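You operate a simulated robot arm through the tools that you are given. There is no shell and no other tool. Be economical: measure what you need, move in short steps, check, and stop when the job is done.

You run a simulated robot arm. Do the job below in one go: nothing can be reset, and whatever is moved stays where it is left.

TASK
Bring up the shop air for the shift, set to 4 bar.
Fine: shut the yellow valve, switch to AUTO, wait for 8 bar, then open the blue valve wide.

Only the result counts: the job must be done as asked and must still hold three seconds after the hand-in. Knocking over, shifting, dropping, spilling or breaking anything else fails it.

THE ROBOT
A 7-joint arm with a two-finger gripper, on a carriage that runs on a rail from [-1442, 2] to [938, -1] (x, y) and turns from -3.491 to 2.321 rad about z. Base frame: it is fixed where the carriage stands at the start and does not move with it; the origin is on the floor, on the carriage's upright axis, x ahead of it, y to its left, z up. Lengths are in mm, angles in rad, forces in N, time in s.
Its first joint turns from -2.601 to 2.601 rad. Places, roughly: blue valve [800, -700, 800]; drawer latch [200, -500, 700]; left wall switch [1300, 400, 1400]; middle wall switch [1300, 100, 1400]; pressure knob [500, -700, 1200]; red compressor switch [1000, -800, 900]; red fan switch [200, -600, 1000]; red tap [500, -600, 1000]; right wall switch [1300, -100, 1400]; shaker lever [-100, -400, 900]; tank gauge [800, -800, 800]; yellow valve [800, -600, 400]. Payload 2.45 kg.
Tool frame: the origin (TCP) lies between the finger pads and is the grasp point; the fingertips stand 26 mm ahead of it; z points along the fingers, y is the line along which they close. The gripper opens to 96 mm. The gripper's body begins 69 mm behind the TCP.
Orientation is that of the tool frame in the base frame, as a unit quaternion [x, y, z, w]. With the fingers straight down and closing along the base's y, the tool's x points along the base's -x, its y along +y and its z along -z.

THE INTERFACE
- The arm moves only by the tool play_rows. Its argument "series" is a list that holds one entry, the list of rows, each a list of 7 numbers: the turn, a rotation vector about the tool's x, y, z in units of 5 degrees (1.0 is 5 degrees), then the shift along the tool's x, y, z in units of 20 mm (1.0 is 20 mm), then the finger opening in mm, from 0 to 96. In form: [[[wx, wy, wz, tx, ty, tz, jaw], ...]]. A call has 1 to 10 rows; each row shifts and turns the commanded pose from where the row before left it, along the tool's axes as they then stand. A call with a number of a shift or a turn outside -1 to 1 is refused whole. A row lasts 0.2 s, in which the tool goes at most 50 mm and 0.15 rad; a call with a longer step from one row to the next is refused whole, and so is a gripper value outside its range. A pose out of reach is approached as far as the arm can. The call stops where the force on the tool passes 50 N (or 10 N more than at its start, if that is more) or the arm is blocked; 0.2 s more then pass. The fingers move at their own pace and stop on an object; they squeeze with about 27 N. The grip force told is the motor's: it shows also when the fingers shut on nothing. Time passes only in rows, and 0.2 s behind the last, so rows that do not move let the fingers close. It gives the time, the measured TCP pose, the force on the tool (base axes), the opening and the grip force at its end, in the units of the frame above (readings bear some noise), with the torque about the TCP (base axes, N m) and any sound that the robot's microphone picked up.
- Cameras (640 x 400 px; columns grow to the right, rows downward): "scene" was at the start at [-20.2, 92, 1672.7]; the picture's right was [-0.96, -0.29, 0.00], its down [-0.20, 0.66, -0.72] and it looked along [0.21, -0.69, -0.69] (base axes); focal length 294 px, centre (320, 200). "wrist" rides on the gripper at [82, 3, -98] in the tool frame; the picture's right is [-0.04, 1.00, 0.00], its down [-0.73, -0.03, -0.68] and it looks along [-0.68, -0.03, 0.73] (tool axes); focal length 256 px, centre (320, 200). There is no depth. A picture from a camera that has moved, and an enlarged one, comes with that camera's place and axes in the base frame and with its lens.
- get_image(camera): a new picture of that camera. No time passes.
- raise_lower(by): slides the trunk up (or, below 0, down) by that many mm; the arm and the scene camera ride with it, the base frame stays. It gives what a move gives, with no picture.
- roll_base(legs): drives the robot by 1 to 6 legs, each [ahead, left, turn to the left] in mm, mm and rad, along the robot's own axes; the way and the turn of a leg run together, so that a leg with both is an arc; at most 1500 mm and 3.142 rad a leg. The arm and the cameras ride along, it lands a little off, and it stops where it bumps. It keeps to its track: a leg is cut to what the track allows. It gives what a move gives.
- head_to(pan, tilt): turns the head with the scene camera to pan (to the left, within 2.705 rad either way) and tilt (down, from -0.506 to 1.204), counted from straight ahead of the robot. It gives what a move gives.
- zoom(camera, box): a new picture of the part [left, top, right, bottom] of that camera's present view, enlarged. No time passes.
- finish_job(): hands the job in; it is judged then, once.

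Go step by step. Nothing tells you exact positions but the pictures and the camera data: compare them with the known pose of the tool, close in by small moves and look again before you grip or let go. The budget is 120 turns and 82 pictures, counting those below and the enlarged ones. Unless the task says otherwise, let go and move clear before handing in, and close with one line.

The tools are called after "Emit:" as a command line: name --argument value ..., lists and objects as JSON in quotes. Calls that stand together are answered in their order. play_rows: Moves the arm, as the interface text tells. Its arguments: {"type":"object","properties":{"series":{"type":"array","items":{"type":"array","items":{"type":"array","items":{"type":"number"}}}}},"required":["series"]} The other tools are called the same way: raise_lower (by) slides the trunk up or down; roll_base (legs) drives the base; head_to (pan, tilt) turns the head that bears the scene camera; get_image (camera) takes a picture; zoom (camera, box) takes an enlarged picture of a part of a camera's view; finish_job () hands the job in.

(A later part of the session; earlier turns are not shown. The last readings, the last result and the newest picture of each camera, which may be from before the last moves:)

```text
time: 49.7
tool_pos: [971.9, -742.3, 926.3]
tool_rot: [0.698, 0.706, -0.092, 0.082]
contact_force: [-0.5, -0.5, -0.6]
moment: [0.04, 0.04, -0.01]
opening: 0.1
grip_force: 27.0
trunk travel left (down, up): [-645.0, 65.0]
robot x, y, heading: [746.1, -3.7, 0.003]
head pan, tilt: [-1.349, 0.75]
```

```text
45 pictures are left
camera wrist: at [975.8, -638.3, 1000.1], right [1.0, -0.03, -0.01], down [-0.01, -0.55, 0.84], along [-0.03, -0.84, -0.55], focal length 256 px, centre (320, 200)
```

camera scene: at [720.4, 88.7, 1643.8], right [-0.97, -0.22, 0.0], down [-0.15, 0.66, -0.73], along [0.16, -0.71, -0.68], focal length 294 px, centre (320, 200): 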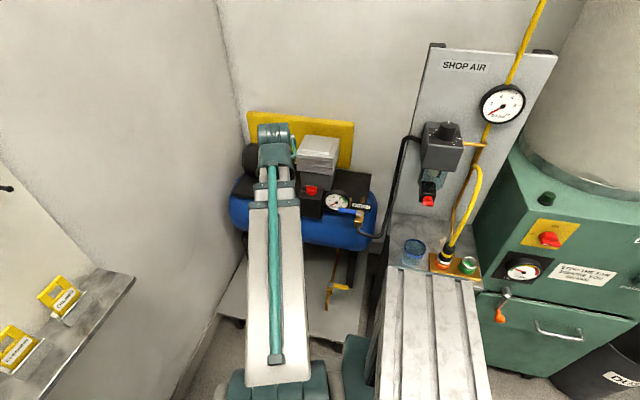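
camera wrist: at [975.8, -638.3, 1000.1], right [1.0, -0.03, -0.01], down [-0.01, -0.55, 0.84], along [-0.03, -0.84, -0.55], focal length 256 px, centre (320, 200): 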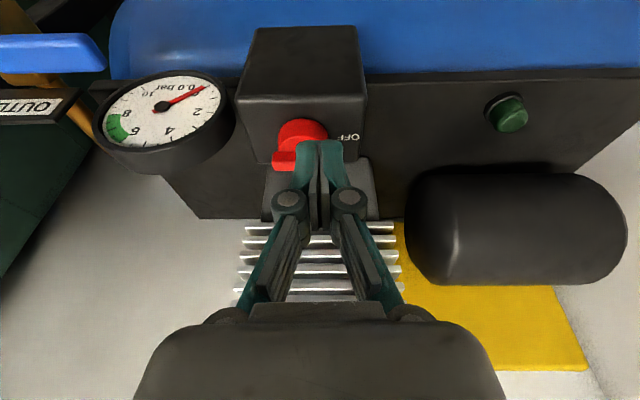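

The fingertips are in front of the knob's +x end. I'll go down 40 mm and check the height against the bar.

Emit:
play_rows --series '[[[0, 0, 0, 0.25, 0, 0.97, 0], [0, 0, 0, 0.25, 0, 0.97, 0]]]'

Emit:
zoom --camera "wrist" --box '[220, 70, 420, 195]'

```text
time: 50.3
tool_pos: [971.8, -741.9, 886.7]
tool_rot: [0.697, 0.706, -0.093, 0.083]
contact_force: [-0.2, 0.1, -0.2]
moment: [0.0, -0.02, -0.01]
opening: 0.0
grip_force: 26.9
trunk travel left (down, up): [-645.0, 65.0]
robot x, y, heading: [748.8, -0.3, 0.004]
head pan, tilt: [-1.349, 0.75]
```

```text
3.20 times, centred on (320, 132) of wrist
camera zoom: at [974.8, -639.0, 961.1], right [1.0, -0.03, -0.01], down [-0.01, -0.55, 0.84], along [-0.03, -0.84, -0.55], focal length 819 px, centre (320, 416)
```

zoom: 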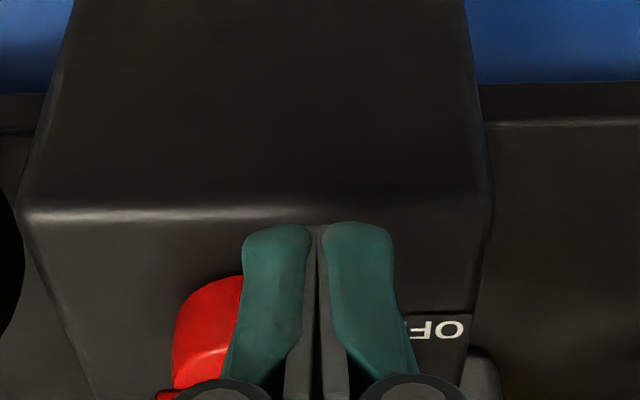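

No contact yet and the tips are at bar height. I'll push straight back in small steps.

Emit:
play_rows --series '[[[0, 0, 0, -0.48, 0, 0.12, 0], [0, 0, 0, -0.48, 0, 0.12, 0], [0, 0, 0, -0.48, 0, 0.12, 0], [0, 0, 0, -0.48, 0, 0.12, 0]]]'

Emit:
zoom --camera "wrist" --box '[220, 70, 420, 195]'

```text
time: 51.3
tool_pos: [973.5, -781.9, 887.0]
tool_rot: [0.697, 0.707, -0.092, 0.083]
contact_force: [7.6, 6.4, 4.7]
moment: [0.11, -0.07, -0.06]
opening: 0.3
grip_force: 26.8
trunk travel left (down, up): [-645.0, 65.0]
robot x, y, heading: [746.5, -2.6, 0.003]
head pan, tilt: [-1.349, 0.75]
```

```text
3.20 times, centred on (320, 132) of wrist
camera zoom: at [977.3, -678.2, 961.2], right [1.0, -0.03, 0.0], down [-0.01, -0.54, 0.84], along [-0.03, -0.84, -0.55], focal length 819 px, centre (320, 416)
```

zoom: 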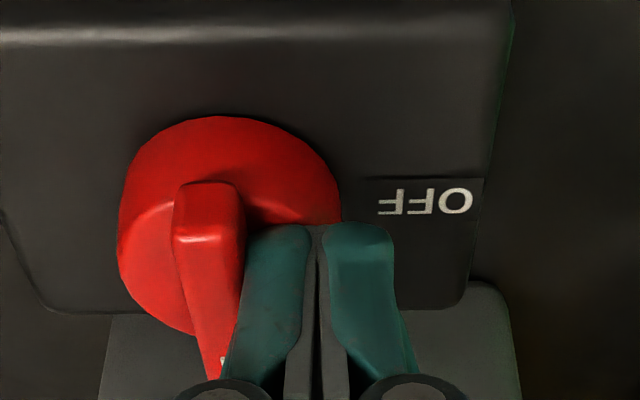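

The bar has turned nearly to AUTO. I'll nudge it the last bit back and toward -x until it stops.

Emit:
play_rows --series '[[[0, 0, 0, -0.4, 0, 0.1, 0], [0, 0, 0, -0.2, -0.2, 0.05, 0], [0, 0, 0, 0, -0.2, 0, 0]]]'

Emit:
get_image --camera "wrist"

```text
time: 52.1
tool_pos: [973.3, -790.6, 887.4]
tool_rot: [0.697, 0.706, -0.087, 0.085]
contact_force: [43.8, 19.3, 3.2]
moment: [0.36, -0.73, -0.45]
opening: 0.0
grip_force: 27.1
trunk travel left (down, up): [-645.0, 65.0]
robot x, y, heading: [748.5, 0.6, 0.009]
head pan, tilt: [-1.349, 0.75]
```

```text
42 pictures are left
camera wrist: at [975.9, -688.1, 961.6], right [1.0, -0.02, 0.01], down [-0.02, -0.55, 0.84], along [-0.02, -0.84, -0.55], focal length 256 px, centre (320, 200)
```

wrist: 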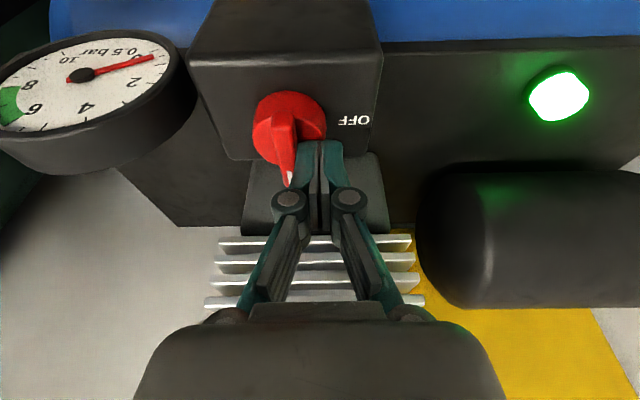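

The green lamp is on and the tank gauge is at 0.5 bar and rising: the compressor is running in AUTO. I'll withdraw up and forward.

Emit:
play_rows --series '[[[0, 0, 0, 0, 0.5, 0, 0], [0, 0, 0, 0.25, 0, -0.97, 0], [0, 0, 0, 0.5, 0, -0.87, 0], [0, 0, 0, 0.5, 0, -0.87, 0], [0, 0, 0, 1, 0, -0.5, 0], [0, 0, 0, 1, 0, 0, 0], [0, 0, 0, 1, 0, 0, 0], [0, 1, 0, 1, 0, 0, 0], [0, 1, 0, 1, 0, 0, 0], [0, 1, 0, 1, 0, 0, 0]]]'

Emit:
get_image --camera "wrist"

```text
time: 54.3
tool_pos: [972.0, -637.6, 918.2]
tool_rot: [0.703, 0.711, 0.0, -0.01]
contact_force: [-0.3, 0.0, 0.5]
moment: [0.02, 0.01, 0.04]
opening: 0.1
grip_force: 27.2
trunk travel left (down, up): [-645.0, 65.0]
robot x, y, heading: [748.0, -1.3, 0.002]
head pan, tilt: [-1.349, 0.75]
```

```text
41 pictures are left
camera wrist: at [975.8, -556.9, 1017.3], right [1.0, -0.03, -0.02], down [-0.01, -0.74, 0.67], along [-0.03, -0.67, -0.74], focal length 256 px, centre (320, 200)
```

wrist: 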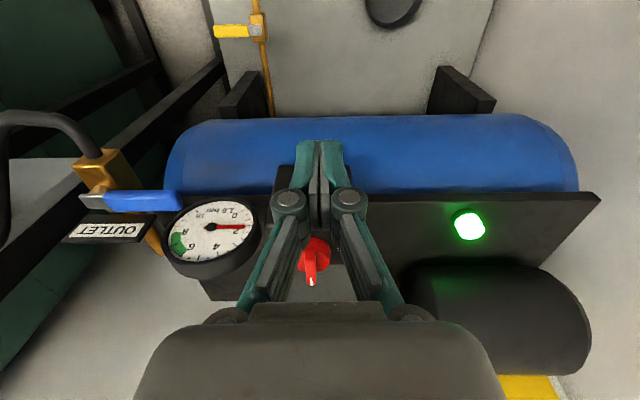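

The tank is filling (about 1.6 bar). Meanwhile I'll go to the regulator knob: back off, raise, and move left along to see its dial from above.

Emit:
play_rows --series '[[[0, 0, 0, 1, -1, -1, 40], [0, 0, 0, 1, -1, -1, 40], [0, 0, 0, 1, -1, -1, 40], [0, 0, 0, 1, -1, -1, 40], [0, 0, 0, 1, -1, -1, 60], [0, 0, 0, 1, -1, -1, 60], [0, 0, 0, 1, -1, -1, 60], [0, 0, 0, 1, -1, -1, 60], [0, 0, 0, 0, -1, -1, 60], [0, 0, 0, 0, -1, -1, 60]]]'

Emit:
raise_lower --by 62

Emit:
play_rows --series '[[[0, 0, 0, 0, -1, -1, 60], [0, 0, 0, 0, -1, -1, 60], [0, 0, 0, 0, -1, -1, 60], [0, 0, 0, 0, -1, -1, 60], [0, 0, 0, 0, -1, -1, 60], [0, 0, 0, 0, -1, -1, 60], [0, 0, 0, 0, -1, -1, 60], [0, 0, 0, 0, -1, 0, 60], [0, 0, 0, 0, -1, 0, 60]]]'

Emit:
get_image --camera "wrist"

Emit:
get_image --camera "scene"

```text
time: 56.5
tool_pos: [773.7, -481.1, 1126.5]
tool_rot: [0.704, 0.71, 0.001, -0.011]
contact_force: [0.0, -0.3, -0.8]
moment: [0.02, 0.0, 0.01]
opening: 60.3
grip_force: 0.0
trunk travel left (down, up): [-645.0, 65.0]
robot x, y, heading: [745.3, -1.9, -0.001]
head pan, tilt: [-1.349, 0.75]
```

```text
time: 57.5
tool_pos: [773.2, -482.3, 1188.3]
tool_rot: [0.704, 0.711, 0.0, -0.011]
contact_force: [-0.9, 0.3, -0.5]
moment: [0.0, -0.01, 0.01]
opening: 59.8
grip_force: 0.1
trunk travel left (down, up): [-707.0, 3.0]
robot x, y, heading: [748.1, -1.3, 0.004]
head pan, tilt: [-1.349, 0.75]
```

```text
time: 59.5
tool_pos: [584.7, -526.1, 1244.1]
tool_rot: [0.704, 0.71, 0.0, -0.011]
contact_force: [0.2, -0.8, 0.2]
moment: [0.0, -0.03, 0.01]
opening: 60.0
grip_force: 0.0
out of reach, approached as far as the arm can: row 2, 3, 4, 5, 6, 7
trunk travel left (down, up): [-707.0, 3.0]
robot x, y, heading: [745.5, 0.3, 0.004]
head pan, tilt: [-1.349, 0.75]
```

```text
40 pictures are left
camera wrist: at [588.6, -446.5, 1343.5], right [1.0, -0.03, -0.02], down [-0.01, -0.74, 0.67], along [-0.03, -0.67, -0.74], focal length 256 px, centre (320, 200)
```

wrist: 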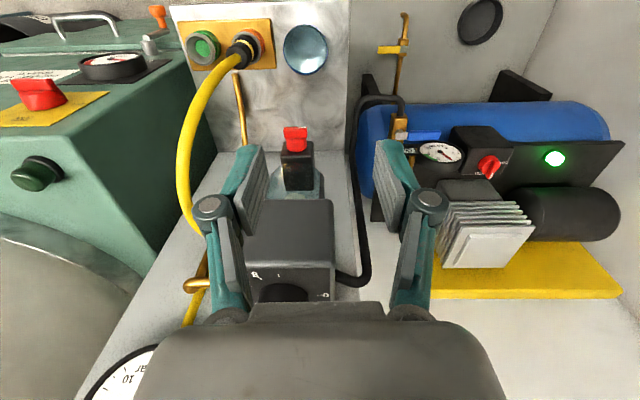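

```text
39 pictures are left
camera scene: at [719.8, 88.7, 1705.8], right [-0.97, -0.22, 0.0], down [-0.15, 0.66, -0.73], along [0.16, -0.71, -0.68], focal length 294 px, centre (320, 200)
```

scene: 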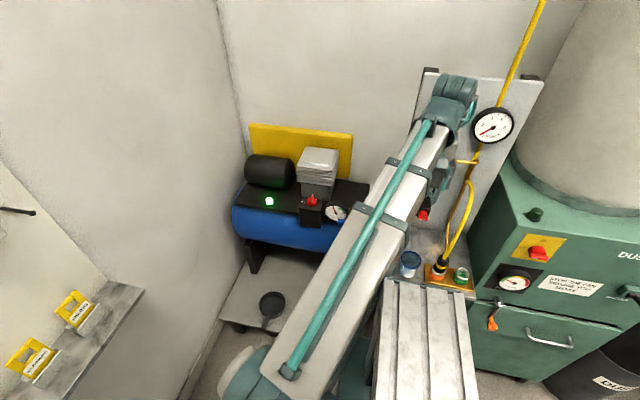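

The knob top is around [554, -687, 1250] and too tall for a downward hand here, so I'll grip it horizontally with the camera above. I'll back off, yaw the tool 180°, then pitch it level.

Emit:
play_rows --series '[[[0, 0, -1, 1, 0, 0.5, 70], [0, 0, -1, 1, 0, 0.5, 70], [0, 0, -1, 0.5, 0, 0, 70], [0, 0, -1, 0, 0, 0, 70], [0, 0, -1, 0, 0, 0, 70], [0, 0, -1, 0, 0, 0, 70], [0, 0, -1, 0, 0, 0, 70], [0, 0, -1, 0, 0, 0, 70], [0, 0, -1, 0, 0, 0, 70], [0, 0, -1, 0, 0, 0, 70]]]'

Emit:
play_rows --series '[[[0, 0, -1, 0, 0, 0, 70], [0, 0, -1, 0, 0, 0, 70], [0, 0, -1, 0, 0, 0, 70], [0, 0, -1, 0, 0, 0, 70], [0, 0, -1, 0, 0, 0, 70], [0, 0, -1, 0, 0, 0, 70], [0, 0, -1, 0, 0, 0, 70], [0, 0, -1, 0, 0, 0, 70], [0, 0, -1, 0, 0, 0, 70], [0, 0, -1, 0, 0, 0, 70]]]'

Emit:
play_rows --series '[[[0, 0, -1, 0, 0, 0, 70], [0, 0, -1, 0, 0, 0, 70], [0, 0, -1, 0, 0, 0, 70], [0, 0, -1, 0, 0, 0, 70], [0, 0, -1, 0, 0, 0, 70], [0, 0, -1, 0, 0, 0, 70], [0, 0, -1, 0, 0, 0, 70], [0, 0, -1, 0, 0, 0, 70]]]'

Emit:
play_rows --series '[[[0, 0, -1, 0, 0, 0, 70], [0, 0, -1, 0, 0, 0, 70], [0, 0, -1, 0, 0, 0, 70], [0, 0, -1, 0, 0, 0, 70], [0, 0, -1, 0, 0, 0, 70], [0, 0, -1, 0, 0, 0, 70], [0, 0, -1, 0, 0, 0, 70], [0, 0, -1, 0, 0, 0, 70]]]'

```text
time: 61.8
tool_pos: [594.2, -481.6, 1224.4]
tool_rot: [0.325, 0.946, 0.004, -0.01]
contact_force: [-0.9, -0.8, 0.2]
moment: [-0.03, -0.01, 0.01]
opening: 69.9
grip_force: 0.1
trunk travel left (down, up): [-707.0, 3.0]
robot x, y, heading: [748.1, 0.7, 0.005]
head pan, tilt: [-1.349, 0.75]
```

```text
time: 64.0
tool_pos: [593.8, -481.3, 1224.8]
tool_rot: [-0.106, 0.994, 0.008, -0.007]
contact_force: [0.1, 0.1, 1.0]
moment: [0.03, 0.01, -0.03]
opening: 69.8
grip_force: 0.0
trunk travel left (down, up): [-707.0, 3.0]
robot x, y, heading: [745.6, -2.4, 0.009]
head pan, tilt: [-1.349, 0.75]
```

```text
time: 65.8
tool_pos: [594.0, -480.6, 1224.8]
tool_rot: [-0.44, 0.898, 0.01, -0.004]
contact_force: [-0.3, -0.1, 0.2]
moment: [0.0, -0.02, 0.0]
opening: 69.9
grip_force: 0.2
trunk travel left (down, up): [-707.0, 3.0]
robot x, y, heading: [747.3, 0.5, 0.002]
head pan, tilt: [-1.349, 0.75]
```

```text
time: 67.5
tool_pos: [594.4, -481.4, 1224.5]
tool_rot: [-0.497, 0.868, 0.01, -0.003]
contact_force: [-0.4, 0.5, -0.1]
moment: [-0.01, 0.01, 0.02]
opening: 69.8
grip_force: 0.2
out of reach, approached as far as the arm can: row 3, 4, 5, 6, 7, 8
trunk travel left (down, up): [-707.0, 3.0]
robot x, y, heading: [745.8, -1.3, 0.004]
head pan, tilt: [-1.349, 0.75]
```

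The wrist roll is short by ~30° from this stance; placing the carriage further left of the knob will give it back. I'll shift the tool to +x, drive left 200, and repeat.

Emit:
play_rows --series '[[[0, 0, 0, 0, -1, 0, 70], [0, 0, 0, 0, -1, 0, 70], [0, 0, 0, 0, -1, 0, 70], [0, 0, 0, 0, -1, 0, 70], [0, 0, 0, 0, -1, 0, 70], [0, 0, 0, 0, -1, 0, 70], [0, 0, 0, 0, -1, 0, 70], [0, 0, 0, 0, -1, 0, 70]]]'

Emit:
roll_base --legs '[[-200, 0, 0]]'

Emit:
play_rows --series '[[[0, 0, 0, 0, -1, 0, 70], [0, 0, 0, 0, -1, 0, 70], [0, 0, 0, 0, -1, 0, 70], [0, 0, 0, 0, -1, 0, 70], [0, 0, 0, 0, -1, 0, 70], [0, 0, 0, 0, -1, 0, 70]]]'

Emit:
roll_base --legs '[[-170, 0, 0]]'

```text
time: 69.3
tool_pos: [718.4, -559.3, 1220.6]
tool_rot: [-0.484, 0.875, 0.01, -0.003]
contact_force: [0.8, -0.2, -0.2]
moment: [-0.01, 0.03, -0.01]
opening: 69.7
grip_force: 0.1
trunk travel left (down, up): [-707.0, 3.0]
robot x, y, heading: [745.6, -1.5, 0.008]
head pan, tilt: [-1.349, 0.75]
```

```text
time: 71.0
tool_pos: [510.6, -561.3, 1221.8]
tool_rot: [-0.483, 0.876, 0.01, -0.002]
contact_force: [-0.3, 0.2, -0.4]
moment: [0.0, -0.02, 0.04]
opening: 69.9
grip_force: 0.1
trunk travel left (down, up): [-707.0, 3.0]
robot x, y, heading: [540.6, -5.9, -0.002]
head pan, tilt: [-1.349, 0.75]
```

```text
time: 72.0
tool_pos: [577.2, -594.1, 1219.4]
tool_rot: [-0.481, 0.877, 0.019, -0.001]
contact_force: [0.2, 18.5, -3.5]
moment: [-0.01, 0.18, 0.33]
opening: 66.3
grip_force: 0.0
trunk travel left (down, up): [-707.0, 3.0]
robot x, y, heading: [541.6, -2.6, -0.002]
head pan, tilt: [-1.349, 0.75]
stopped in row 5: the force on the tool passed its limit at 54 N (the readings are from after the stop); the commanded pose is now the measured one
```

```text
time: 72.9
tool_pos: [566.2, -590.1, 1218.9]
tool_rot: [-0.494, 0.869, 0.02, 0.011]
contact_force: [4.5, 7.7, 4.3]
moment: [-0.26, -0.06, 0.33]
opening: 75.3
grip_force: 1.4
trunk travel left (down, up): [-707.0, 3.0]
robot x, y, heading: [517.6, -3.4, 0.006]
head pan, tilt: [-1.349, 0.75]
stopped in leg 1: the force on the tool passed its limit at 74 N (the readings are from after the stop); the commanded pose is now the measured one
```

The shift ran off-axis and the fingers touched the regulator. I'll look before moving anything.

Emit:
get_image --camera "wrist"

Emit:
get_image --camera "scene"

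```text
38 pictures are left
camera wrist: at [522.7, -661.2, 1311.7], right [-0.84, 0.55, 0.03], down [0.4, 0.58, 0.71], along [0.37, 0.6, -0.71], focal length 256 px, centre (320, 200)
```

wrist: 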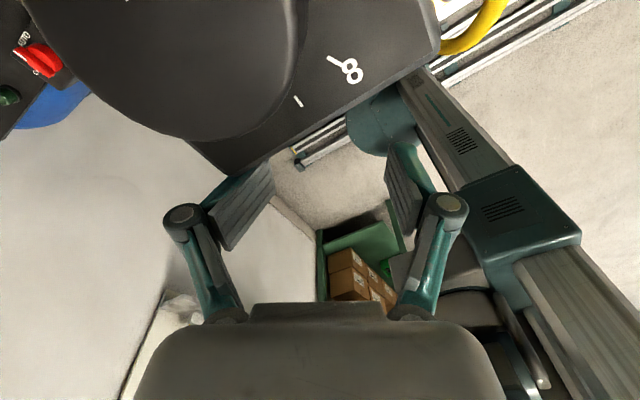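

```text
37 pictures are left
camera scene: at [494.6, 90.5, 1705.8], right [-0.97, -0.22, 0.0], down [-0.15, 0.66, -0.73], along [0.16, -0.71, -0.68], focal length 294 px, centre (320, 200)
```

scene: 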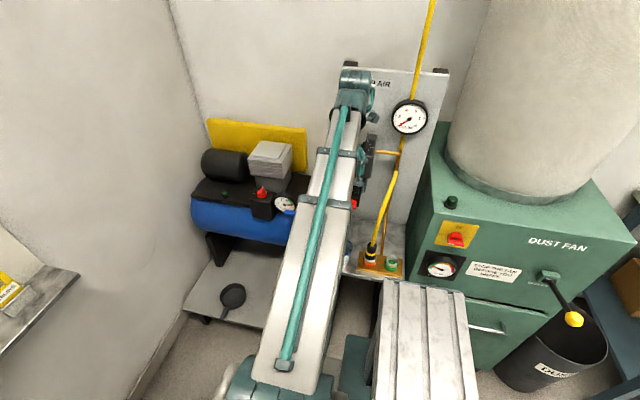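

One finger merely touched the regulator's box. I'll back straight away from it in +y before pitching the tool level.

Emit:
play_rows --series '[[[0, 0, 0, -0.86, 0.51, 0, 70], [0, 0, 0, -0.86, 0.51, 0, 70], [0, 0, 0, -0.86, 0.51, 0, 70], [0, 0, 0, -0.86, 0.51, 0, 70], [0, 0, 0, -0.86, 0.51, 0, 70], [0, 0, 0, -0.86, 0.51, 0, 70]]]'

Emit:
get_image --camera "wrist"

Emit:
zoom --camera "scene" --box '[180, 140, 320, 230]'

```text
time: 74.3
tool_pos: [565.2, -482.0, 1194.0]
tool_rot: [-0.493, 0.87, 0.017, 0.009]
contact_force: [0.9, 0.5, -0.8]
moment: [0.0, 0.03, 0.03]
opening: 70.1
grip_force: 0.0
out of reach, approached as far as the arm can: row 3, 4, 5, 6
trunk travel left (down, up): [-707.0, 3.0]
robot x, y, heading: [519.5, -0.6, 0.004]
head pan, tilt: [-1.349, 0.75]
```

```text
36 pictures are left
camera wrist: at [520.8, -554.0, 1287.9], right [-0.84, 0.55, 0.02], down [0.4, 0.59, 0.7], along [0.37, 0.6, -0.71], focal length 256 px, centre (320, 200)
```

wrist: 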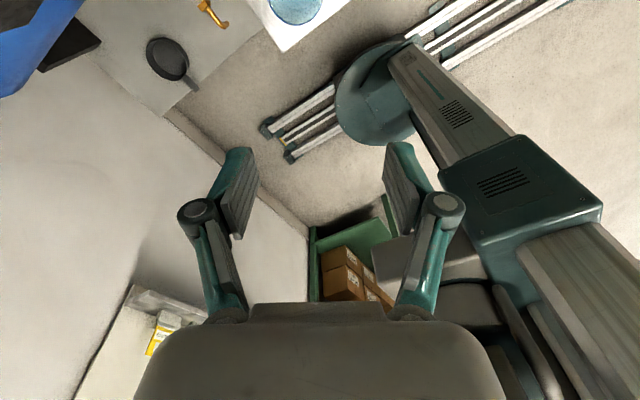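

```text
4.44 times, centred on (250, 185) of scene
camera zoom: at [493.8, 89.3, 1705.8], right [-0.97, -0.22, 0.0], down [-0.15, 0.66, -0.73], along [0.16, -0.71, -0.68], focal length 1306 px, centre (631, 267)
```

zoom: 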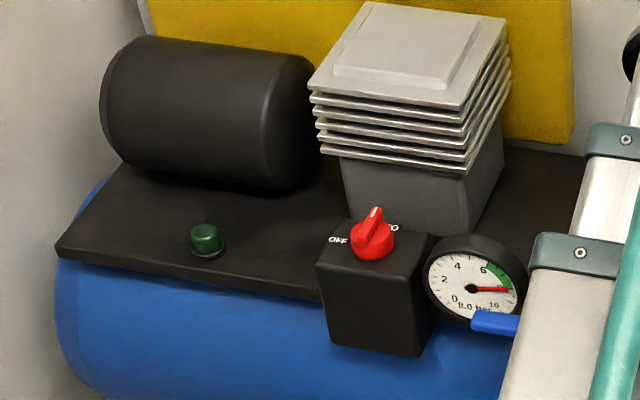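

The tank already stands at 8.0 bar and the compressor has cut out. Now I'll pitch the tool up toward horizontal.

Emit:
play_rows --series '[[[0, 1, 0, 0, 0, 0, 70], [0, 1, 0, 0, 0, 0, 70], [0, 1, 0, 0, 0, 0, 70], [0, 1, 0, 0, 0, 0, 70], [0, 1, 0, 0, 0, 0, 70], [0, 1, 0, 0, 0, 0, 70], [0, 1, 0, 0, 0, 0, 70], [0, 1, 0, 0, 0, 0, 70], [0, 1, 0, 0, 0, 0, 70]]]'

```text
time: 76.3
tool_pos: [575.9, -548.9, 1222.3]
tool_rot: [-0.462, 0.808, -0.169, -0.323]
contact_force: [0.2, 0.4, -0.2]
moment: [-0.02, 0.0, 0.03]
opening: 70.1
grip_force: 0.1
out of reach, approached as far as the arm can: row 5, 6, 7, 8, 9
trunk travel left (down, up): [-707.0, 3.0]
robot x, y, heading: [518.0, -0.7, 0.002]
head pan, tilt: [-1.349, 0.75]
```

I'll finish the pitch while advancing and rising a little so the arm isn't too folded.

Emit:
play_rows --series '[[[0, 1, 0, 0.7, 0, 0.5, 70], [0, 1, 0, 0.7, 0, 0.5, 70], [0, 1, 0, 0.5, 0, 0.5, 70], [0, 1, 0, 0.5, 0, 0.5, 70], [0, 1, 0, 0.3, 0, 0.5, 70], [0, 1, 0, 0.3, 0, 0.5, 70], [0, 1, 0, 0, 0, 0, 70], [0, 1, 0, 0, 0, 0, 70], [0, 1, 0, 0, 0, 0, 70]]]'

Emit:
get_image --camera "wrist"

```text
time: 78.3
tool_pos: [538.6, -644.8, 1240.5]
tool_rot: [-0.362, 0.621, -0.336, -0.608]
contact_force: [1.0, 2.4, 8.7]
moment: [-0.01, -0.18, 0.05]
opening: 80.3
grip_force: 1.2
out of reach, approached as far as the arm can: row 2, 5, 7, 8, 9
trunk travel left (down, up): [-707.0, 3.0]
robot x, y, heading: [521.9, -2.3, 0.002]
head pan, tilt: [-1.349, 0.75]
```

```text
34 pictures are left
camera wrist: at [586.0, -562.2, 1325.1], right [-0.86, 0.51, -0.02], down [0.37, 0.6, -0.71], along [-0.35, -0.62, -0.7], focal length 256 px, centre (320, 200)
```

wrist: 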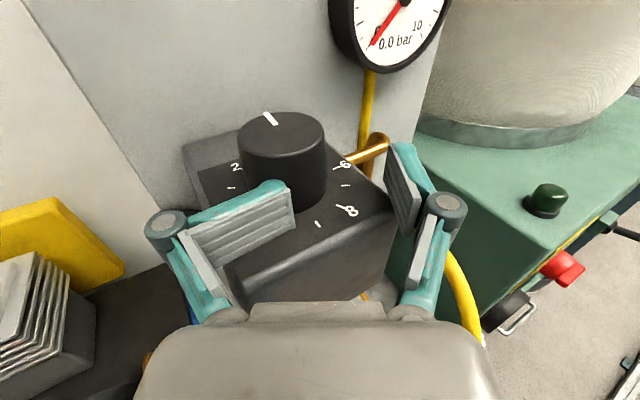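

The hand is level with the camera above; I can read the dial (pointer near 3, between 2 and 4). One finger is resting on the regulator's box, so I'll lift and back off.

Emit:
play_rows --series '[[[0, 0, 0, 0.5, 0, -0.2, 80], [0, 0, 0, 0.5, 0, -0.2, 80], [0, 0, 0, 0, 0, -0.5, 80], [0, 0, 0, 0, 0, -0.5, 80]]]'

Emit:
get_image --camera "wrist"

Emit:
zoom --camera "wrist" --box '[180, 60, 440, 230]'

```text
time: 79.3
tool_pos: [555.3, -638.2, 1264.5]
tool_rot: [-0.362, 0.622, -0.334, -0.608]
contact_force: [0.5, 1.2, 0.2]
moment: [0.04, -0.01, -0.02]
opening: 81.4
grip_force: 1.1
out of reach, approached as far as the arm can: row 3, 4
trunk travel left (down, up): [-707.0, 3.0]
robot x, y, heading: [519.0, -0.4, 0.004]
head pan, tilt: [-1.349, 0.75]
```

```text
33 pictures are left
camera wrist: at [602.9, -556.1, 1348.6], right [-0.86, 0.52, -0.02], down [0.37, 0.6, -0.71], along [-0.36, -0.61, -0.71], focal length 256 px, centre (320, 200)
```

wrist: 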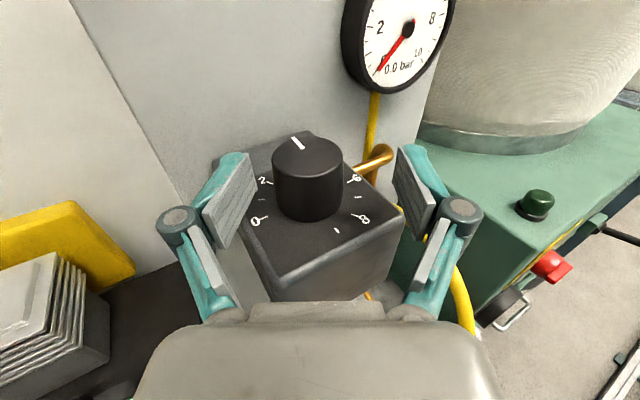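

```text
2.35 times, centred on (310, 145) of wrist
camera zoom: at [602.9, -556.1, 1348.6], right [-0.86, 0.52, -0.02], down [0.37, 0.6, -0.71], along [-0.36, -0.61, -0.71], focal length 602 px, centre (344, 329)
```

zoom: 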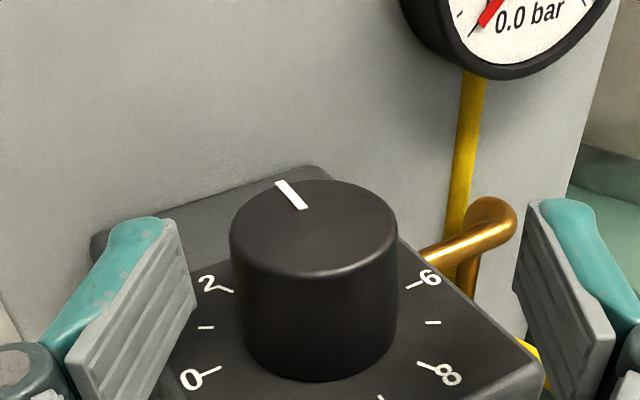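

Now the dial is clear: 0 and 8 are symmetric, 30° per bar, with 4 straight ahead of the tool; the pointer sits one bar short, at about 3. I'll centre the jaw on the knob, passing above it first.

Emit:
play_rows --series '[[[0, 0, 0, 0, -0.4, 1, 84], [0, 0, 0, 0, 0, 0.8, 84], [0, 0, 0, 0, 0, 0, 84]]]'

Emit:
get_image --camera "wrist"

```text
time: 80.1
tool_pos: [542.8, -672.7, 1262.8]
tool_rot: [-0.362, 0.623, -0.333, -0.608]
contact_force: [-0.4, -0.4, 0.4]
moment: [0.0, -0.01, 0.01]
opening: 84.2
grip_force: 0.0
trunk travel left (down, up): [-707.0, 3.0]
robot x, y, heading: [518.6, 0.0, 0.004]
head pan, tilt: [-1.349, 0.75]
```

```text
31 pictures are left
camera wrist: at [591.4, -591.4, 1347.0], right [-0.86, 0.52, -0.02], down [0.37, 0.6, -0.71], along [-0.36, -0.61, -0.71], focal length 256 px, centre (320, 200)
```

wrist: 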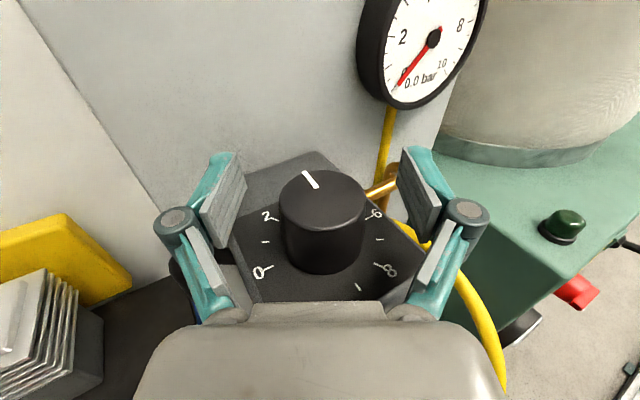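

The jaw is centred on the knob. I'll lower 20 mm, add a touch forward, and close.

Emit:
play_rows --series '[[[0, 0, 0, -0.5, 0, 0.15, 84], [0, 0, 0, -0.5, 0, 0, 84], [0, 0, 0, 0, 0, 0, 60], [0, 0, 0, 0, 0, 0, 36], [0, 0, 0, 0, 0, 0, 36], [0, 0, 0, 0, 0, 0, 36]]]'

Emit:
get_image --camera "wrist"

```text
time: 80.7
tool_pos: [542.4, -676.0, 1253.6]
tool_rot: [-0.361, 0.617, -0.339, -0.611]
contact_force: [-0.2, 3.9, 20.1]
moment: [1.25, -1.06, 0.24]
opening: 84.1
grip_force: 0.1
trunk travel left (down, up): [-707.0, 3.0]
robot x, y, heading: [520.8, 0.7, 0.003]
head pan, tilt: [-1.349, 0.75]
stopped in row 2: the force on the tool passed its limit at 64 N (the readings are from after the stop); the commanded pose is now the measured one
```

```text
30 pictures are left
camera wrist: at [590.5, -592.1, 1336.5], right [-0.86, 0.51, -0.02], down [0.37, 0.59, -0.72], along [-0.36, -0.62, -0.7], focal length 256 px, centre (320, 200)
```

wrist: 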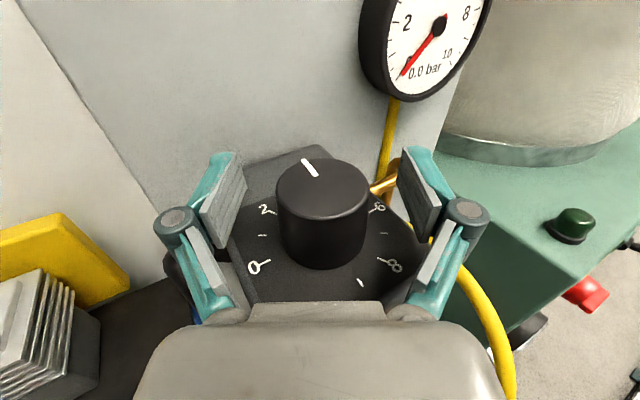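

The hand's body touched the regulator's corner below it. I'll rise 10 mm, pitch the tool 20° downward so the body rides higher, and come down again.

Emit:
play_rows --series '[[[0, 0, 0, 0.6, 0, 0, 84], [0, -1, 0, 0, 0, 0, 84], [0, -1, 0, 0, 0, 0, 84], [0, -1, 0, 0, 0, 0, 84], [0, -1, 0, 0, 0, 0, 84], [0, 0, 0, 0, 0, 0, 84]]]'

Emit:
get_image --camera "wrist"

```text
time: 82.1
tool_pos: [542.4, -677.5, 1262.8]
tool_rot: [-0.416, 0.715, -0.27, -0.493]
contact_force: [0.5, 0.3, 0.2]
moment: [0.02, 0.0, 0.0]
opening: 83.9
grip_force: 0.1
trunk travel left (down, up): [-707.0, 3.0]
robot x, y, heading: [519.6, -2.4, 0.004]
head pan, tilt: [-1.349, 0.75]
```

```text
29 pictures are left
camera wrist: at [573.5, -624.8, 1374.0], right [-0.85, 0.52, -0.01], down [0.48, 0.77, -0.43], along [-0.22, -0.37, -0.9], focal length 256 px, centre (320, 200)
```

wrist: 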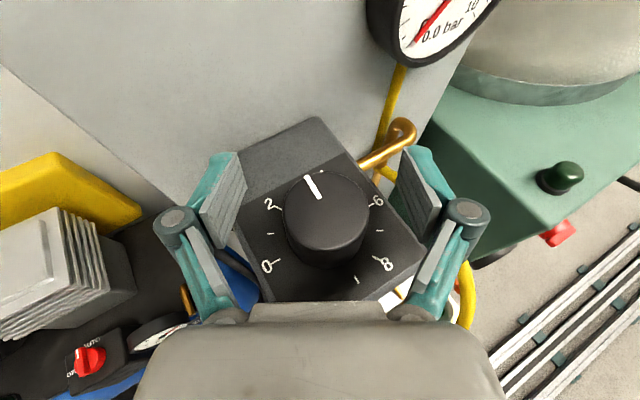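

The body is now clear and the 4 tick shows. I'll lower 19 mm with a small pull-back and close on the knob.

Emit:
play_rows --series '[[[0, 0, 0, -0.55, 0, 0, 84], [0, 0, 0, -0.45, 0, 0.15, 84], [0, 0, 0, 0, 0, 0, 60], [0, 0, 0, 0, 0, 0, 34], [0, 0, 0, 0, 0, 0, 34], [0, 0, 0, 0, 0, 0, 34]]]'

Emit:
get_image --camera "wrist"

```text
time: 83.5
tool_pos: [547.6, -675.4, 1248.7]
tool_rot: [-0.416, 0.71, -0.278, -0.495]
contact_force: [-3.8, 7.0, 19.0]
moment: [-0.67, -0.44, 0.61]
opening: 48.7
grip_force: 11.7
trunk travel left (down, up): [-707.0, 3.0]
robot x, y, heading: [517.7, -0.7, 0.002]
head pan, tilt: [-1.349, 0.75]
stopped in row 6: the force on the tool passed its limit at 51 N (the readings are from after the stop); the commanded pose is now the measured one
```

```text
28 pictures are left
camera wrist: at [576.9, -618.4, 1359.3], right [-0.86, 0.51, -0.02], down [0.47, 0.76, -0.45], along [-0.21, -0.39, -0.89], focal length 256 px, centre (320, 200)
```

wrist: 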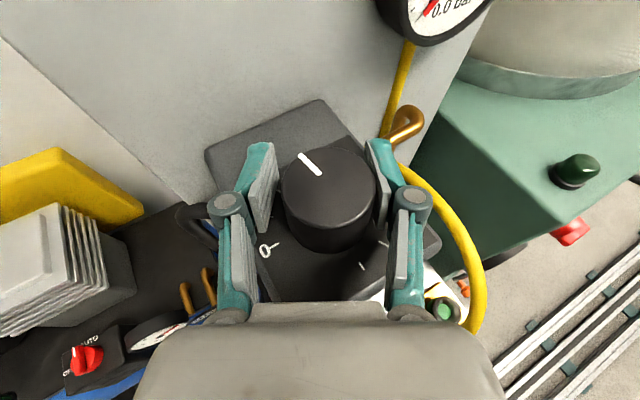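

The left fingertip is resting on the box top, so it's slightly higher than I took it. I'll open, rise 7 mm, shift 2 mm and close again.

Emit:
play_rows --series '[[[0, 0, 0, 0.2, 0, -0.08, 62], [0, 0, 0, 0.2, 0.12, -0.08, 62], [0, 0, 0, 0, 0, 0, 54], [0, 0, 0, 0, 0, 0, 46], [0, 0, 0, 0, 0, 0, 36], [0, 0, 0, 0, 0, 0, 34]]]'

Emit:
get_image --camera "wrist"

```text
time: 84.9
tool_pos: [544.3, -673.7, 1255.6]
tool_rot: [-0.416, 0.712, -0.275, -0.494]
contact_force: [-11.4, 8.1, -3.0]
moment: [-0.07, 0.1, 0.12]
opening: 43.4
grip_force: 6.6
trunk travel left (down, up): [-707.0, 3.0]
robot x, y, heading: [521.4, 2.6, 0.003]
head pan, tilt: [-1.349, 0.75]
```

```text
27 pictures are left
camera wrist: at [574.4, -618.8, 1366.0], right [-0.86, 0.52, -0.02], down [0.47, 0.76, -0.44], along [-0.21, -0.39, -0.9], focal length 256 px, centre (320, 200)
```

wrist: 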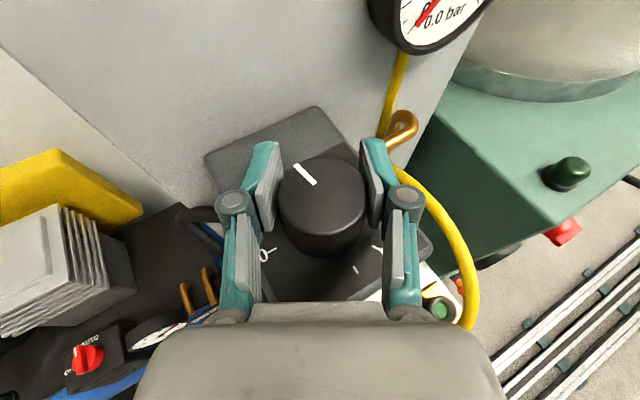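

The right finger touches first; I'll shift 3 mm that way and finish closing.

Emit:
play_rows --series '[[[0, 0, 0, 0, 0.15, 0, 34], [0, 0, 0, 0, 0, 0, 30], [0, 0, 0, 0, 0, 0, 20], [0, 0, 0, 0, 0, 0, 10], [0, 0, 0, 0, 0, 0, 10]]]'

Emit:
zoom --camera "wrist" --box '[220, 100, 440, 240]'

```text
time: 86.1
tool_pos: [543.0, -673.5, 1254.8]
tool_rot: [-0.416, 0.711, -0.277, -0.494]
contact_force: [-6.2, 4.6, 0.3]
moment: [0.08, -0.07, 0.06]
opening: 40.6
grip_force: 45.4
trunk travel left (down, up): [-707.0, 3.0]
robot x, y, heading: [520.3, 1.5, 0.005]
head pan, tilt: [-1.349, 0.75]
```

```text
2.86 times, centred on (330, 170) of wrist
camera zoom: at [573.3, -617.9, 1366.2], right [-0.86, 0.51, -0.02], down [0.47, 0.77, -0.44], along [-0.21, -0.39, -0.9], focal length 731 px, centre (291, 286)
```

zoom: 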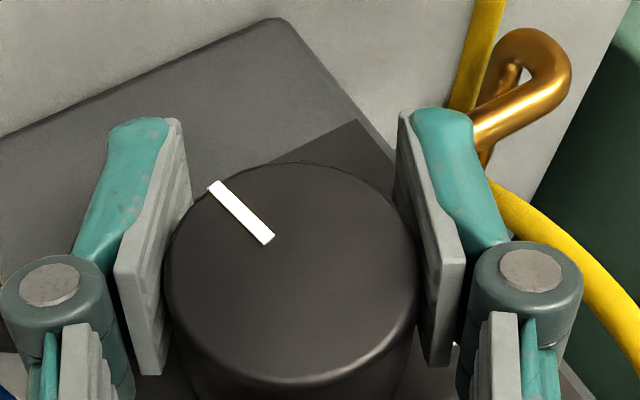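

Gripped (40.6 mm). The pointer is ~39° short of 4, so I'll turn clockwise about the vertical in 5° steps.

Emit:
play_rows --series '[[[-0.93, 0, 0.37, 0, 0, 0, 10], [-0.93, 0, 0.37, 0, 0, 0, 10], [-0.93, 0, 0.37, 0, 0, 0, 10], [-0.93, 0, 0.37, 0, 0, 0, 10], [-0.93, 0, 0.37, 0, 0, 0, 10], [-0.93, 0, 0.37, 0, 0, 0, 10], [-0.93, 0, 0.37, 0, 0, 0, 10], [-0.93, 0, 0.37, 0, 0, 0, 10]]]'

Emit:
get_image --camera "wrist"

```text
time: 87.9
tool_pos: [539.5, -668.3, 1255.0]
tool_rot: [-0.14, 0.81, -0.093, -0.562]
contact_force: [-24.4, 26.8, -9.4]
moment: [-0.22, 0.99, 0.27]
opening: 40.8
grip_force: 45.2
trunk travel left (down, up): [-707.0, 3.0]
robot x, y, heading: [522.3, 0.1, 0.005]
head pan, tilt: [-1.349, 0.75]
```

```text
25 pictures are left
camera wrist: at [598.3, -644.8, 1366.1], right [-0.32, 0.95, -0.03], down [0.85, 0.27, -0.45], along [-0.42, -0.17, -0.89], focal length 256 px, centre (320, 200)
```

wrist: 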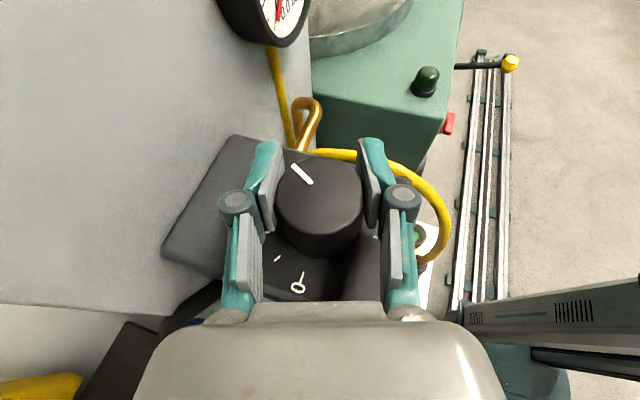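

The knob turned along; by azimuth it's at about 4. I'll release, rise and check the pointer against the tick.

Emit:
play_rows --series '[[[0, 0, 0, 0, 0, 0, 60], [0, 0, 0, 0, 0, 0, 80], [0, 0, 0, 0.6, 0, -0.24, 84], [0, 0, 0, 0.8, 0, -0.6, 84], [0, 0, 0, 0, 0, 0, 84]]]'

Emit:
get_image --camera "wrist"

Emit:
zoom --camera "wrist" --box '[220, 100, 420, 260]'

```text
time: 89.1
tool_pos: [550.2, -671.5, 1289.1]
tool_rot: [-0.143, 0.809, -0.095, -0.562]
contact_force: [0.9, 0.5, 0.2]
moment: [0.0, 0.03, 0.01]
opening: 84.1
grip_force: 0.1
trunk travel left (down, up): [-707.0, 3.0]
robot x, y, heading: [518.0, 5.4, 0.008]
head pan, tilt: [-1.349, 0.75]
```

```text
24 pictures are left
camera wrist: at [608.4, -647.5, 1398.3], right [-0.33, 0.94, -0.03], down [0.85, 0.28, -0.45], along [-0.42, -0.17, -0.89], focal length 256 px, centre (320, 200)
```

wrist: 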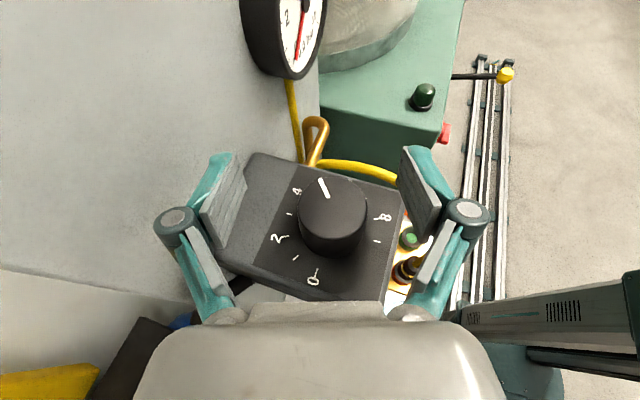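

```text
2.50 times, centred on (320, 180) of wrist
camera zoom: at [608.4, -647.5, 1398.3], right [-0.33, 0.94, -0.03], down [0.85, 0.28, -0.45], along [-0.42, -0.17, -0.89], focal length 640 px, centre (320, 250)
```

zoom: 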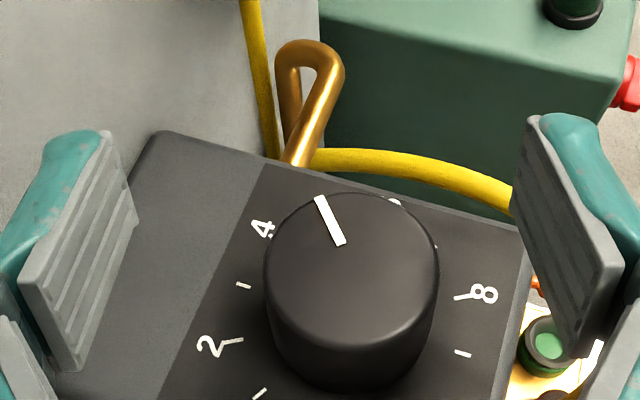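

The pointer slipped on release and now reads about 4.7. I'll regrip, better centred this time, and turn back about 20°.

Emit:
play_rows --series '[[[0, 0, 0, -0.4, 0.39, 0.28, 84], [0, 0, 0, -0.5, 0, 0.3, 84], [0, 0, 0, -0.52, 0, 0.3, 84], [0, 0, 0, 0, 0, 0, 56], [0, 0, 0, 0, 0, 0, 46], [0, 0, 0, 0, 0, 0, 44]]]'

Emit:
zoom --camera "wrist" --box '[220, 100, 420, 260]'

```text
time: 90.5
tool_pos: [541.2, -666.5, 1256.6]
tool_rot: [-0.143, 0.809, -0.095, -0.562]
contact_force: [0.8, -0.8, -0.2]
moment: [-0.02, 0.02, 0.0]
opening: 44.4
grip_force: 0.1
trunk travel left (down, up): [-707.0, 3.0]
robot x, y, heading: [521.7, 2.6, 0.004]
head pan, tilt: [-1.349, 0.75]
```

```text
2.50 times, centred on (320, 180) of wrist
camera zoom: at [600.3, -642.2, 1365.6], right [-0.33, 0.94, -0.03], down [0.85, 0.28, -0.45], along [-0.42, -0.17, -0.89], focal length 640 px, centre (320, 250)
```

zoom: 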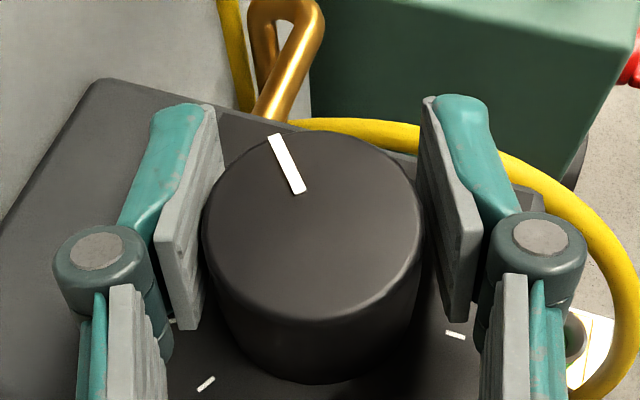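

Nicely centred without force. I'll close and turn 20° counter-clockwise, then open gently.

Emit:
play_rows --series '[[[0, 0, 0, 0, 0, 0, 30], [0, 0, 0, 0, 0, 0, 20], [0.93, 0, -0.37, 0, 0, 0, 20], [0.93, 0, -0.37, 0, 0, 0, 20], [0.93, 0, -0.37, 0, 0, 0, 20], [0.93, 0, -0.37, 0, 0, 0, 20], [0, 0, 0, 0, 0, 0, 20]]]'

Emit:
play_rows --series '[[[0, 0, 0, 0, 0, 0, 46], [0, 0, 0, 0, 0, 0, 70], [0, 0, 0, 0.6, 0, -0.24, 84], [0, 0, 0, 0.8, 0, -0.6, 84], [0, 0, 0, 0, 0, 0, 84]]]'

Emit:
zoom --camera "wrist" --box '[220, 100, 420, 260]'

```text
time: 92.1
tool_pos: [541.9, -668.8, 1255.2]
tool_rot: [-0.286, 0.77, -0.191, -0.537]
contact_force: [8.5, -20.7, 21.7]
moment: [-0.23, -0.27, -0.1]
opening: 40.8
grip_force: 44.9
trunk travel left (down, up): [-707.0, 3.0]
robot x, y, heading: [520.8, 0.5, 0.002]
head pan, tilt: [-1.349, 0.75]
```

```text
time: 93.3
tool_pos: [545.7, -662.9, 1286.6]
tool_rot: [-0.284, 0.772, -0.189, -0.537]
contact_force: [0.5, 0.4, 0.6]
moment: [0.01, -0.01, -0.01]
opening: 84.0
grip_force: 0.0
trunk travel left (down, up): [-707.0, 3.0]
robot x, y, heading: [521.5, 0.6, 0.005]
head pan, tilt: [-1.349, 0.75]
```

```text
2.50 times, centred on (320, 180) of wrist
camera zoom: at [592.3, -621.2, 1396.2], right [-0.63, 0.78, -0.02], down [0.7, 0.56, -0.45], along [-0.33, -0.3, -0.89], focal length 640 px, centre (320, 250)
```

zoom: 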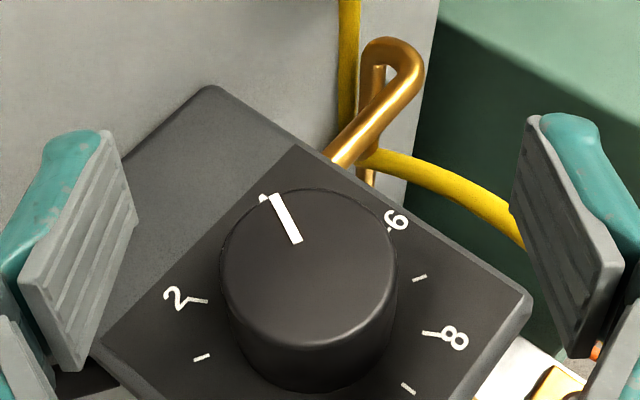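

The pointer is now at about 4 (3.9–4.0); the gauge will tell once air flows. Next is the blue lever: I'll back away from the regulator and drive right.

Emit:
play_rows --series '[[[0, 0, 0, 0.5, 0, -1, 84], [0, 0, 0, 0, 0, -1, 84], [0, 0, 0, 0, 0, -1, 84], [0, 0, 0, 0, 0, -1, 84], [0, 0, 0, 0, 0, -1, 84]]]'

Emit:
roll_base --legs '[[230, 0, 0]]'

Emit:
play_rows --series '[[[0, 0, 1, 0, 0, 0, 60], [0, 0, 1, 0, 0, 0, 60], [0, 0, 1, 0, 0, 0, 60], [0, 0, 1, 0, 0, 0, 60], [0, 0, 1, 0, 0, 0, 60], [0, 0, 1, 0, 0, 0, 60], [0, 0, 1, 0, 0, 0, 60], [0, 0, 1, 0, 0, 0, 60], [0, 0, 1, 0, 0, 0, 60]]]'

Emit:
get_image --camera "scene"

```text
time: 94.5
tool_pos: [616.7, -604.8, 1332.1]
tool_rot: [-0.284, 0.772, -0.188, -0.537]
contact_force: [-0.1, 0.3, -1.0]
moment: [0.01, 0.01, 0.03]
opening: 84.1
grip_force: 0.1
trunk travel left (down, up): [-707.0, 3.0]
robot x, y, heading: [522.2, -2.0, 0.003]
head pan, tilt: [-1.349, 0.75]
```

```text
time: 96.2
tool_pos: [843.3, -605.9, 1331.4]
tool_rot: [-0.283, 0.772, -0.188, -0.537]
contact_force: [0.2, -0.1, 0.0]
moment: [0.0, 0.02, -0.02]
opening: 84.4
grip_force: 0.1
trunk travel left (down, up): [-707.0, 3.0]
robot x, y, heading: [751.7, 4.3, 0.0]
head pan, tilt: [-1.349, 0.75]
```

```text
time: 98.2
tool_pos: [842.2, -606.3, 1331.6]
tool_rot: [0.034, 0.822, -0.38, -0.423]
contact_force: [-0.2, 0.0, 0.5]
moment: [0.01, -0.05, 0.0]
opening: 59.7
grip_force: 0.0
trunk travel left (down, up): [-707.0, 3.0]
robot x, y, heading: [748.9, -3.0, 0.005]
head pan, tilt: [-1.349, 0.75]
```

```text
20 pictures are left
camera scene: at [723.2, 88.7, 1705.8], right [-0.97, -0.22, 0.0], down [-0.15, 0.66, -0.73], along [0.16, -0.71, -0.68], focal length 294 px, centre (320, 200)
```

scene: 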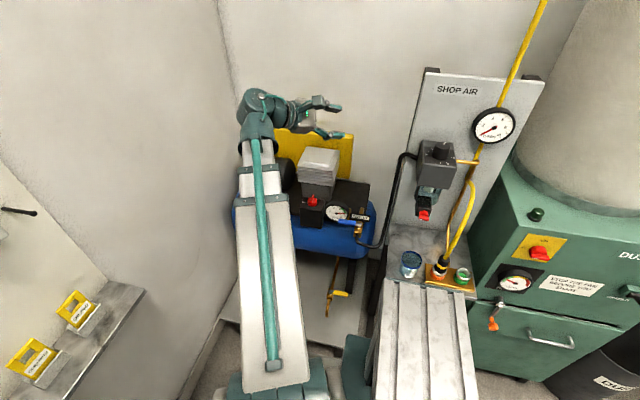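

I'll advance 60 mm and turn the tool so it points straight at the wall (-y) with the jaw closing vertically, to pinch the blue lever from the front.

Emit:
play_rows --series '[[[0, 0, 0, 0, 0, 1, 60], [0, 0, 0, 0, 0, 1, 60], [0, 0, 0, 0, 0, 1, 60], [0.581, -0.6, 0.511, 0, 0, 0, 60], [0.581, -0.6, 0.511, 0, 0, 0, 60], [0.581, -0.6, 0.511, 0, 0, 0, 60], [0.581, -0.6, 0.511, 0, 0, 0, 60], [0.581, -0.6, 0.511, 0, 0, 0, 60], [0.581, -0.6, 0.511, 0, 0, 0, 60], [0.581, -0.6, 0.511, 0, 0, 0, 60]]]'

Emit:
play_rows --series '[[[0.581, -0.6, 0.511, 0, 0, 0, 60], [0.581, -0.6, 0.511, 0, 0, 0, 60], [0.581, -0.6, 0.511, 0, 0, 0, 60], [0.581, -0.6, 0.511, 0, 0, 0, 60], [0.581, -0.6, 0.511, 0, 0, 0, 60], [0.581, -0.6, 0.511, 0, 0, 0, 60]]]'

```text
time: 100.4
tool_pos: [799.4, -642.0, 1309.9]
tool_rot: [0.017, 0.79, -0.578, -0.203]
contact_force: [0.2, -0.2, 0.7]
moment: [0.0, 0.0, -0.03]
opening: 60.0
grip_force: 0.1
trunk travel left (down, up): [-707.0, 3.0]
robot x, y, heading: [751.2, -3.4, 0.004]
head pan, tilt: [-1.349, 0.75]
```

```text
time: 101.8
tool_pos: [802.1, -670.6, 1319.4]
tool_rot: [0.001, 0.707, -0.707, 0.001]
contact_force: [-0.4, -0.6, -0.8]
moment: [0.01, 0.0, -0.01]
opening: 60.1
grip_force: 0.1
out of reach, approached as far as the arm can: row 2, 3, 4, 5, 6
trunk travel left (down, up): [-707.0, 3.0]
robot x, y, heading: [750.6, -1.1, 0.003]
head pan, tilt: [-1.349, 0.75]
```

Orientation is right. I'll lower the trunk 400 mm in front of the valve and look with both cameras.

Emit:
raise_lower --by -400

Emit:
get_image --camera "wrist"

Emit:
get_image --camera "scene"

```text
time: 105.6
tool_pos: [802.5, -671.1, 918.2]
tool_rot: [0.001, 0.708, -0.706, 0.0]
contact_force: [-0.3, -0.3, -0.3]
moment: [0.0, 0.01, 0.02]
opening: 60.0
grip_force: 0.1
trunk travel left (down, up): [-307.0, 403.0]
robot x, y, heading: [747.1, 0.8, 0.006]
head pan, tilt: [-1.349, 0.75]
```

```text
19 pictures are left
camera wrist: at [720.7, -572.0, 914.9], right [0.04, 0.0, -1.0], down [0.73, 0.68, 0.03], along [0.68, -0.73, 0.03], focal length 256 px, centre (320, 200)
```

wrist: 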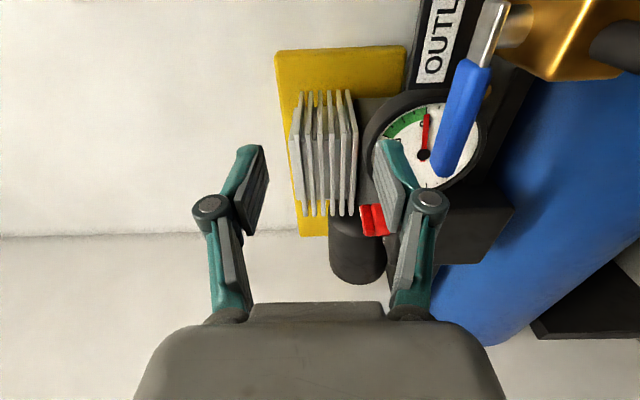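

```text
18 pictures are left
camera scene: at [723.2, 88.7, 1305.9], right [-0.97, -0.22, 0.0], down [-0.15, 0.66, -0.73], along [0.16, -0.71, -0.68], focal length 294 px, centre (320, 200)
```

scene: 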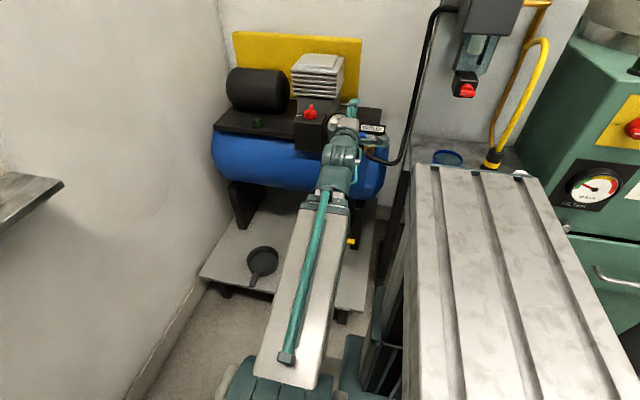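

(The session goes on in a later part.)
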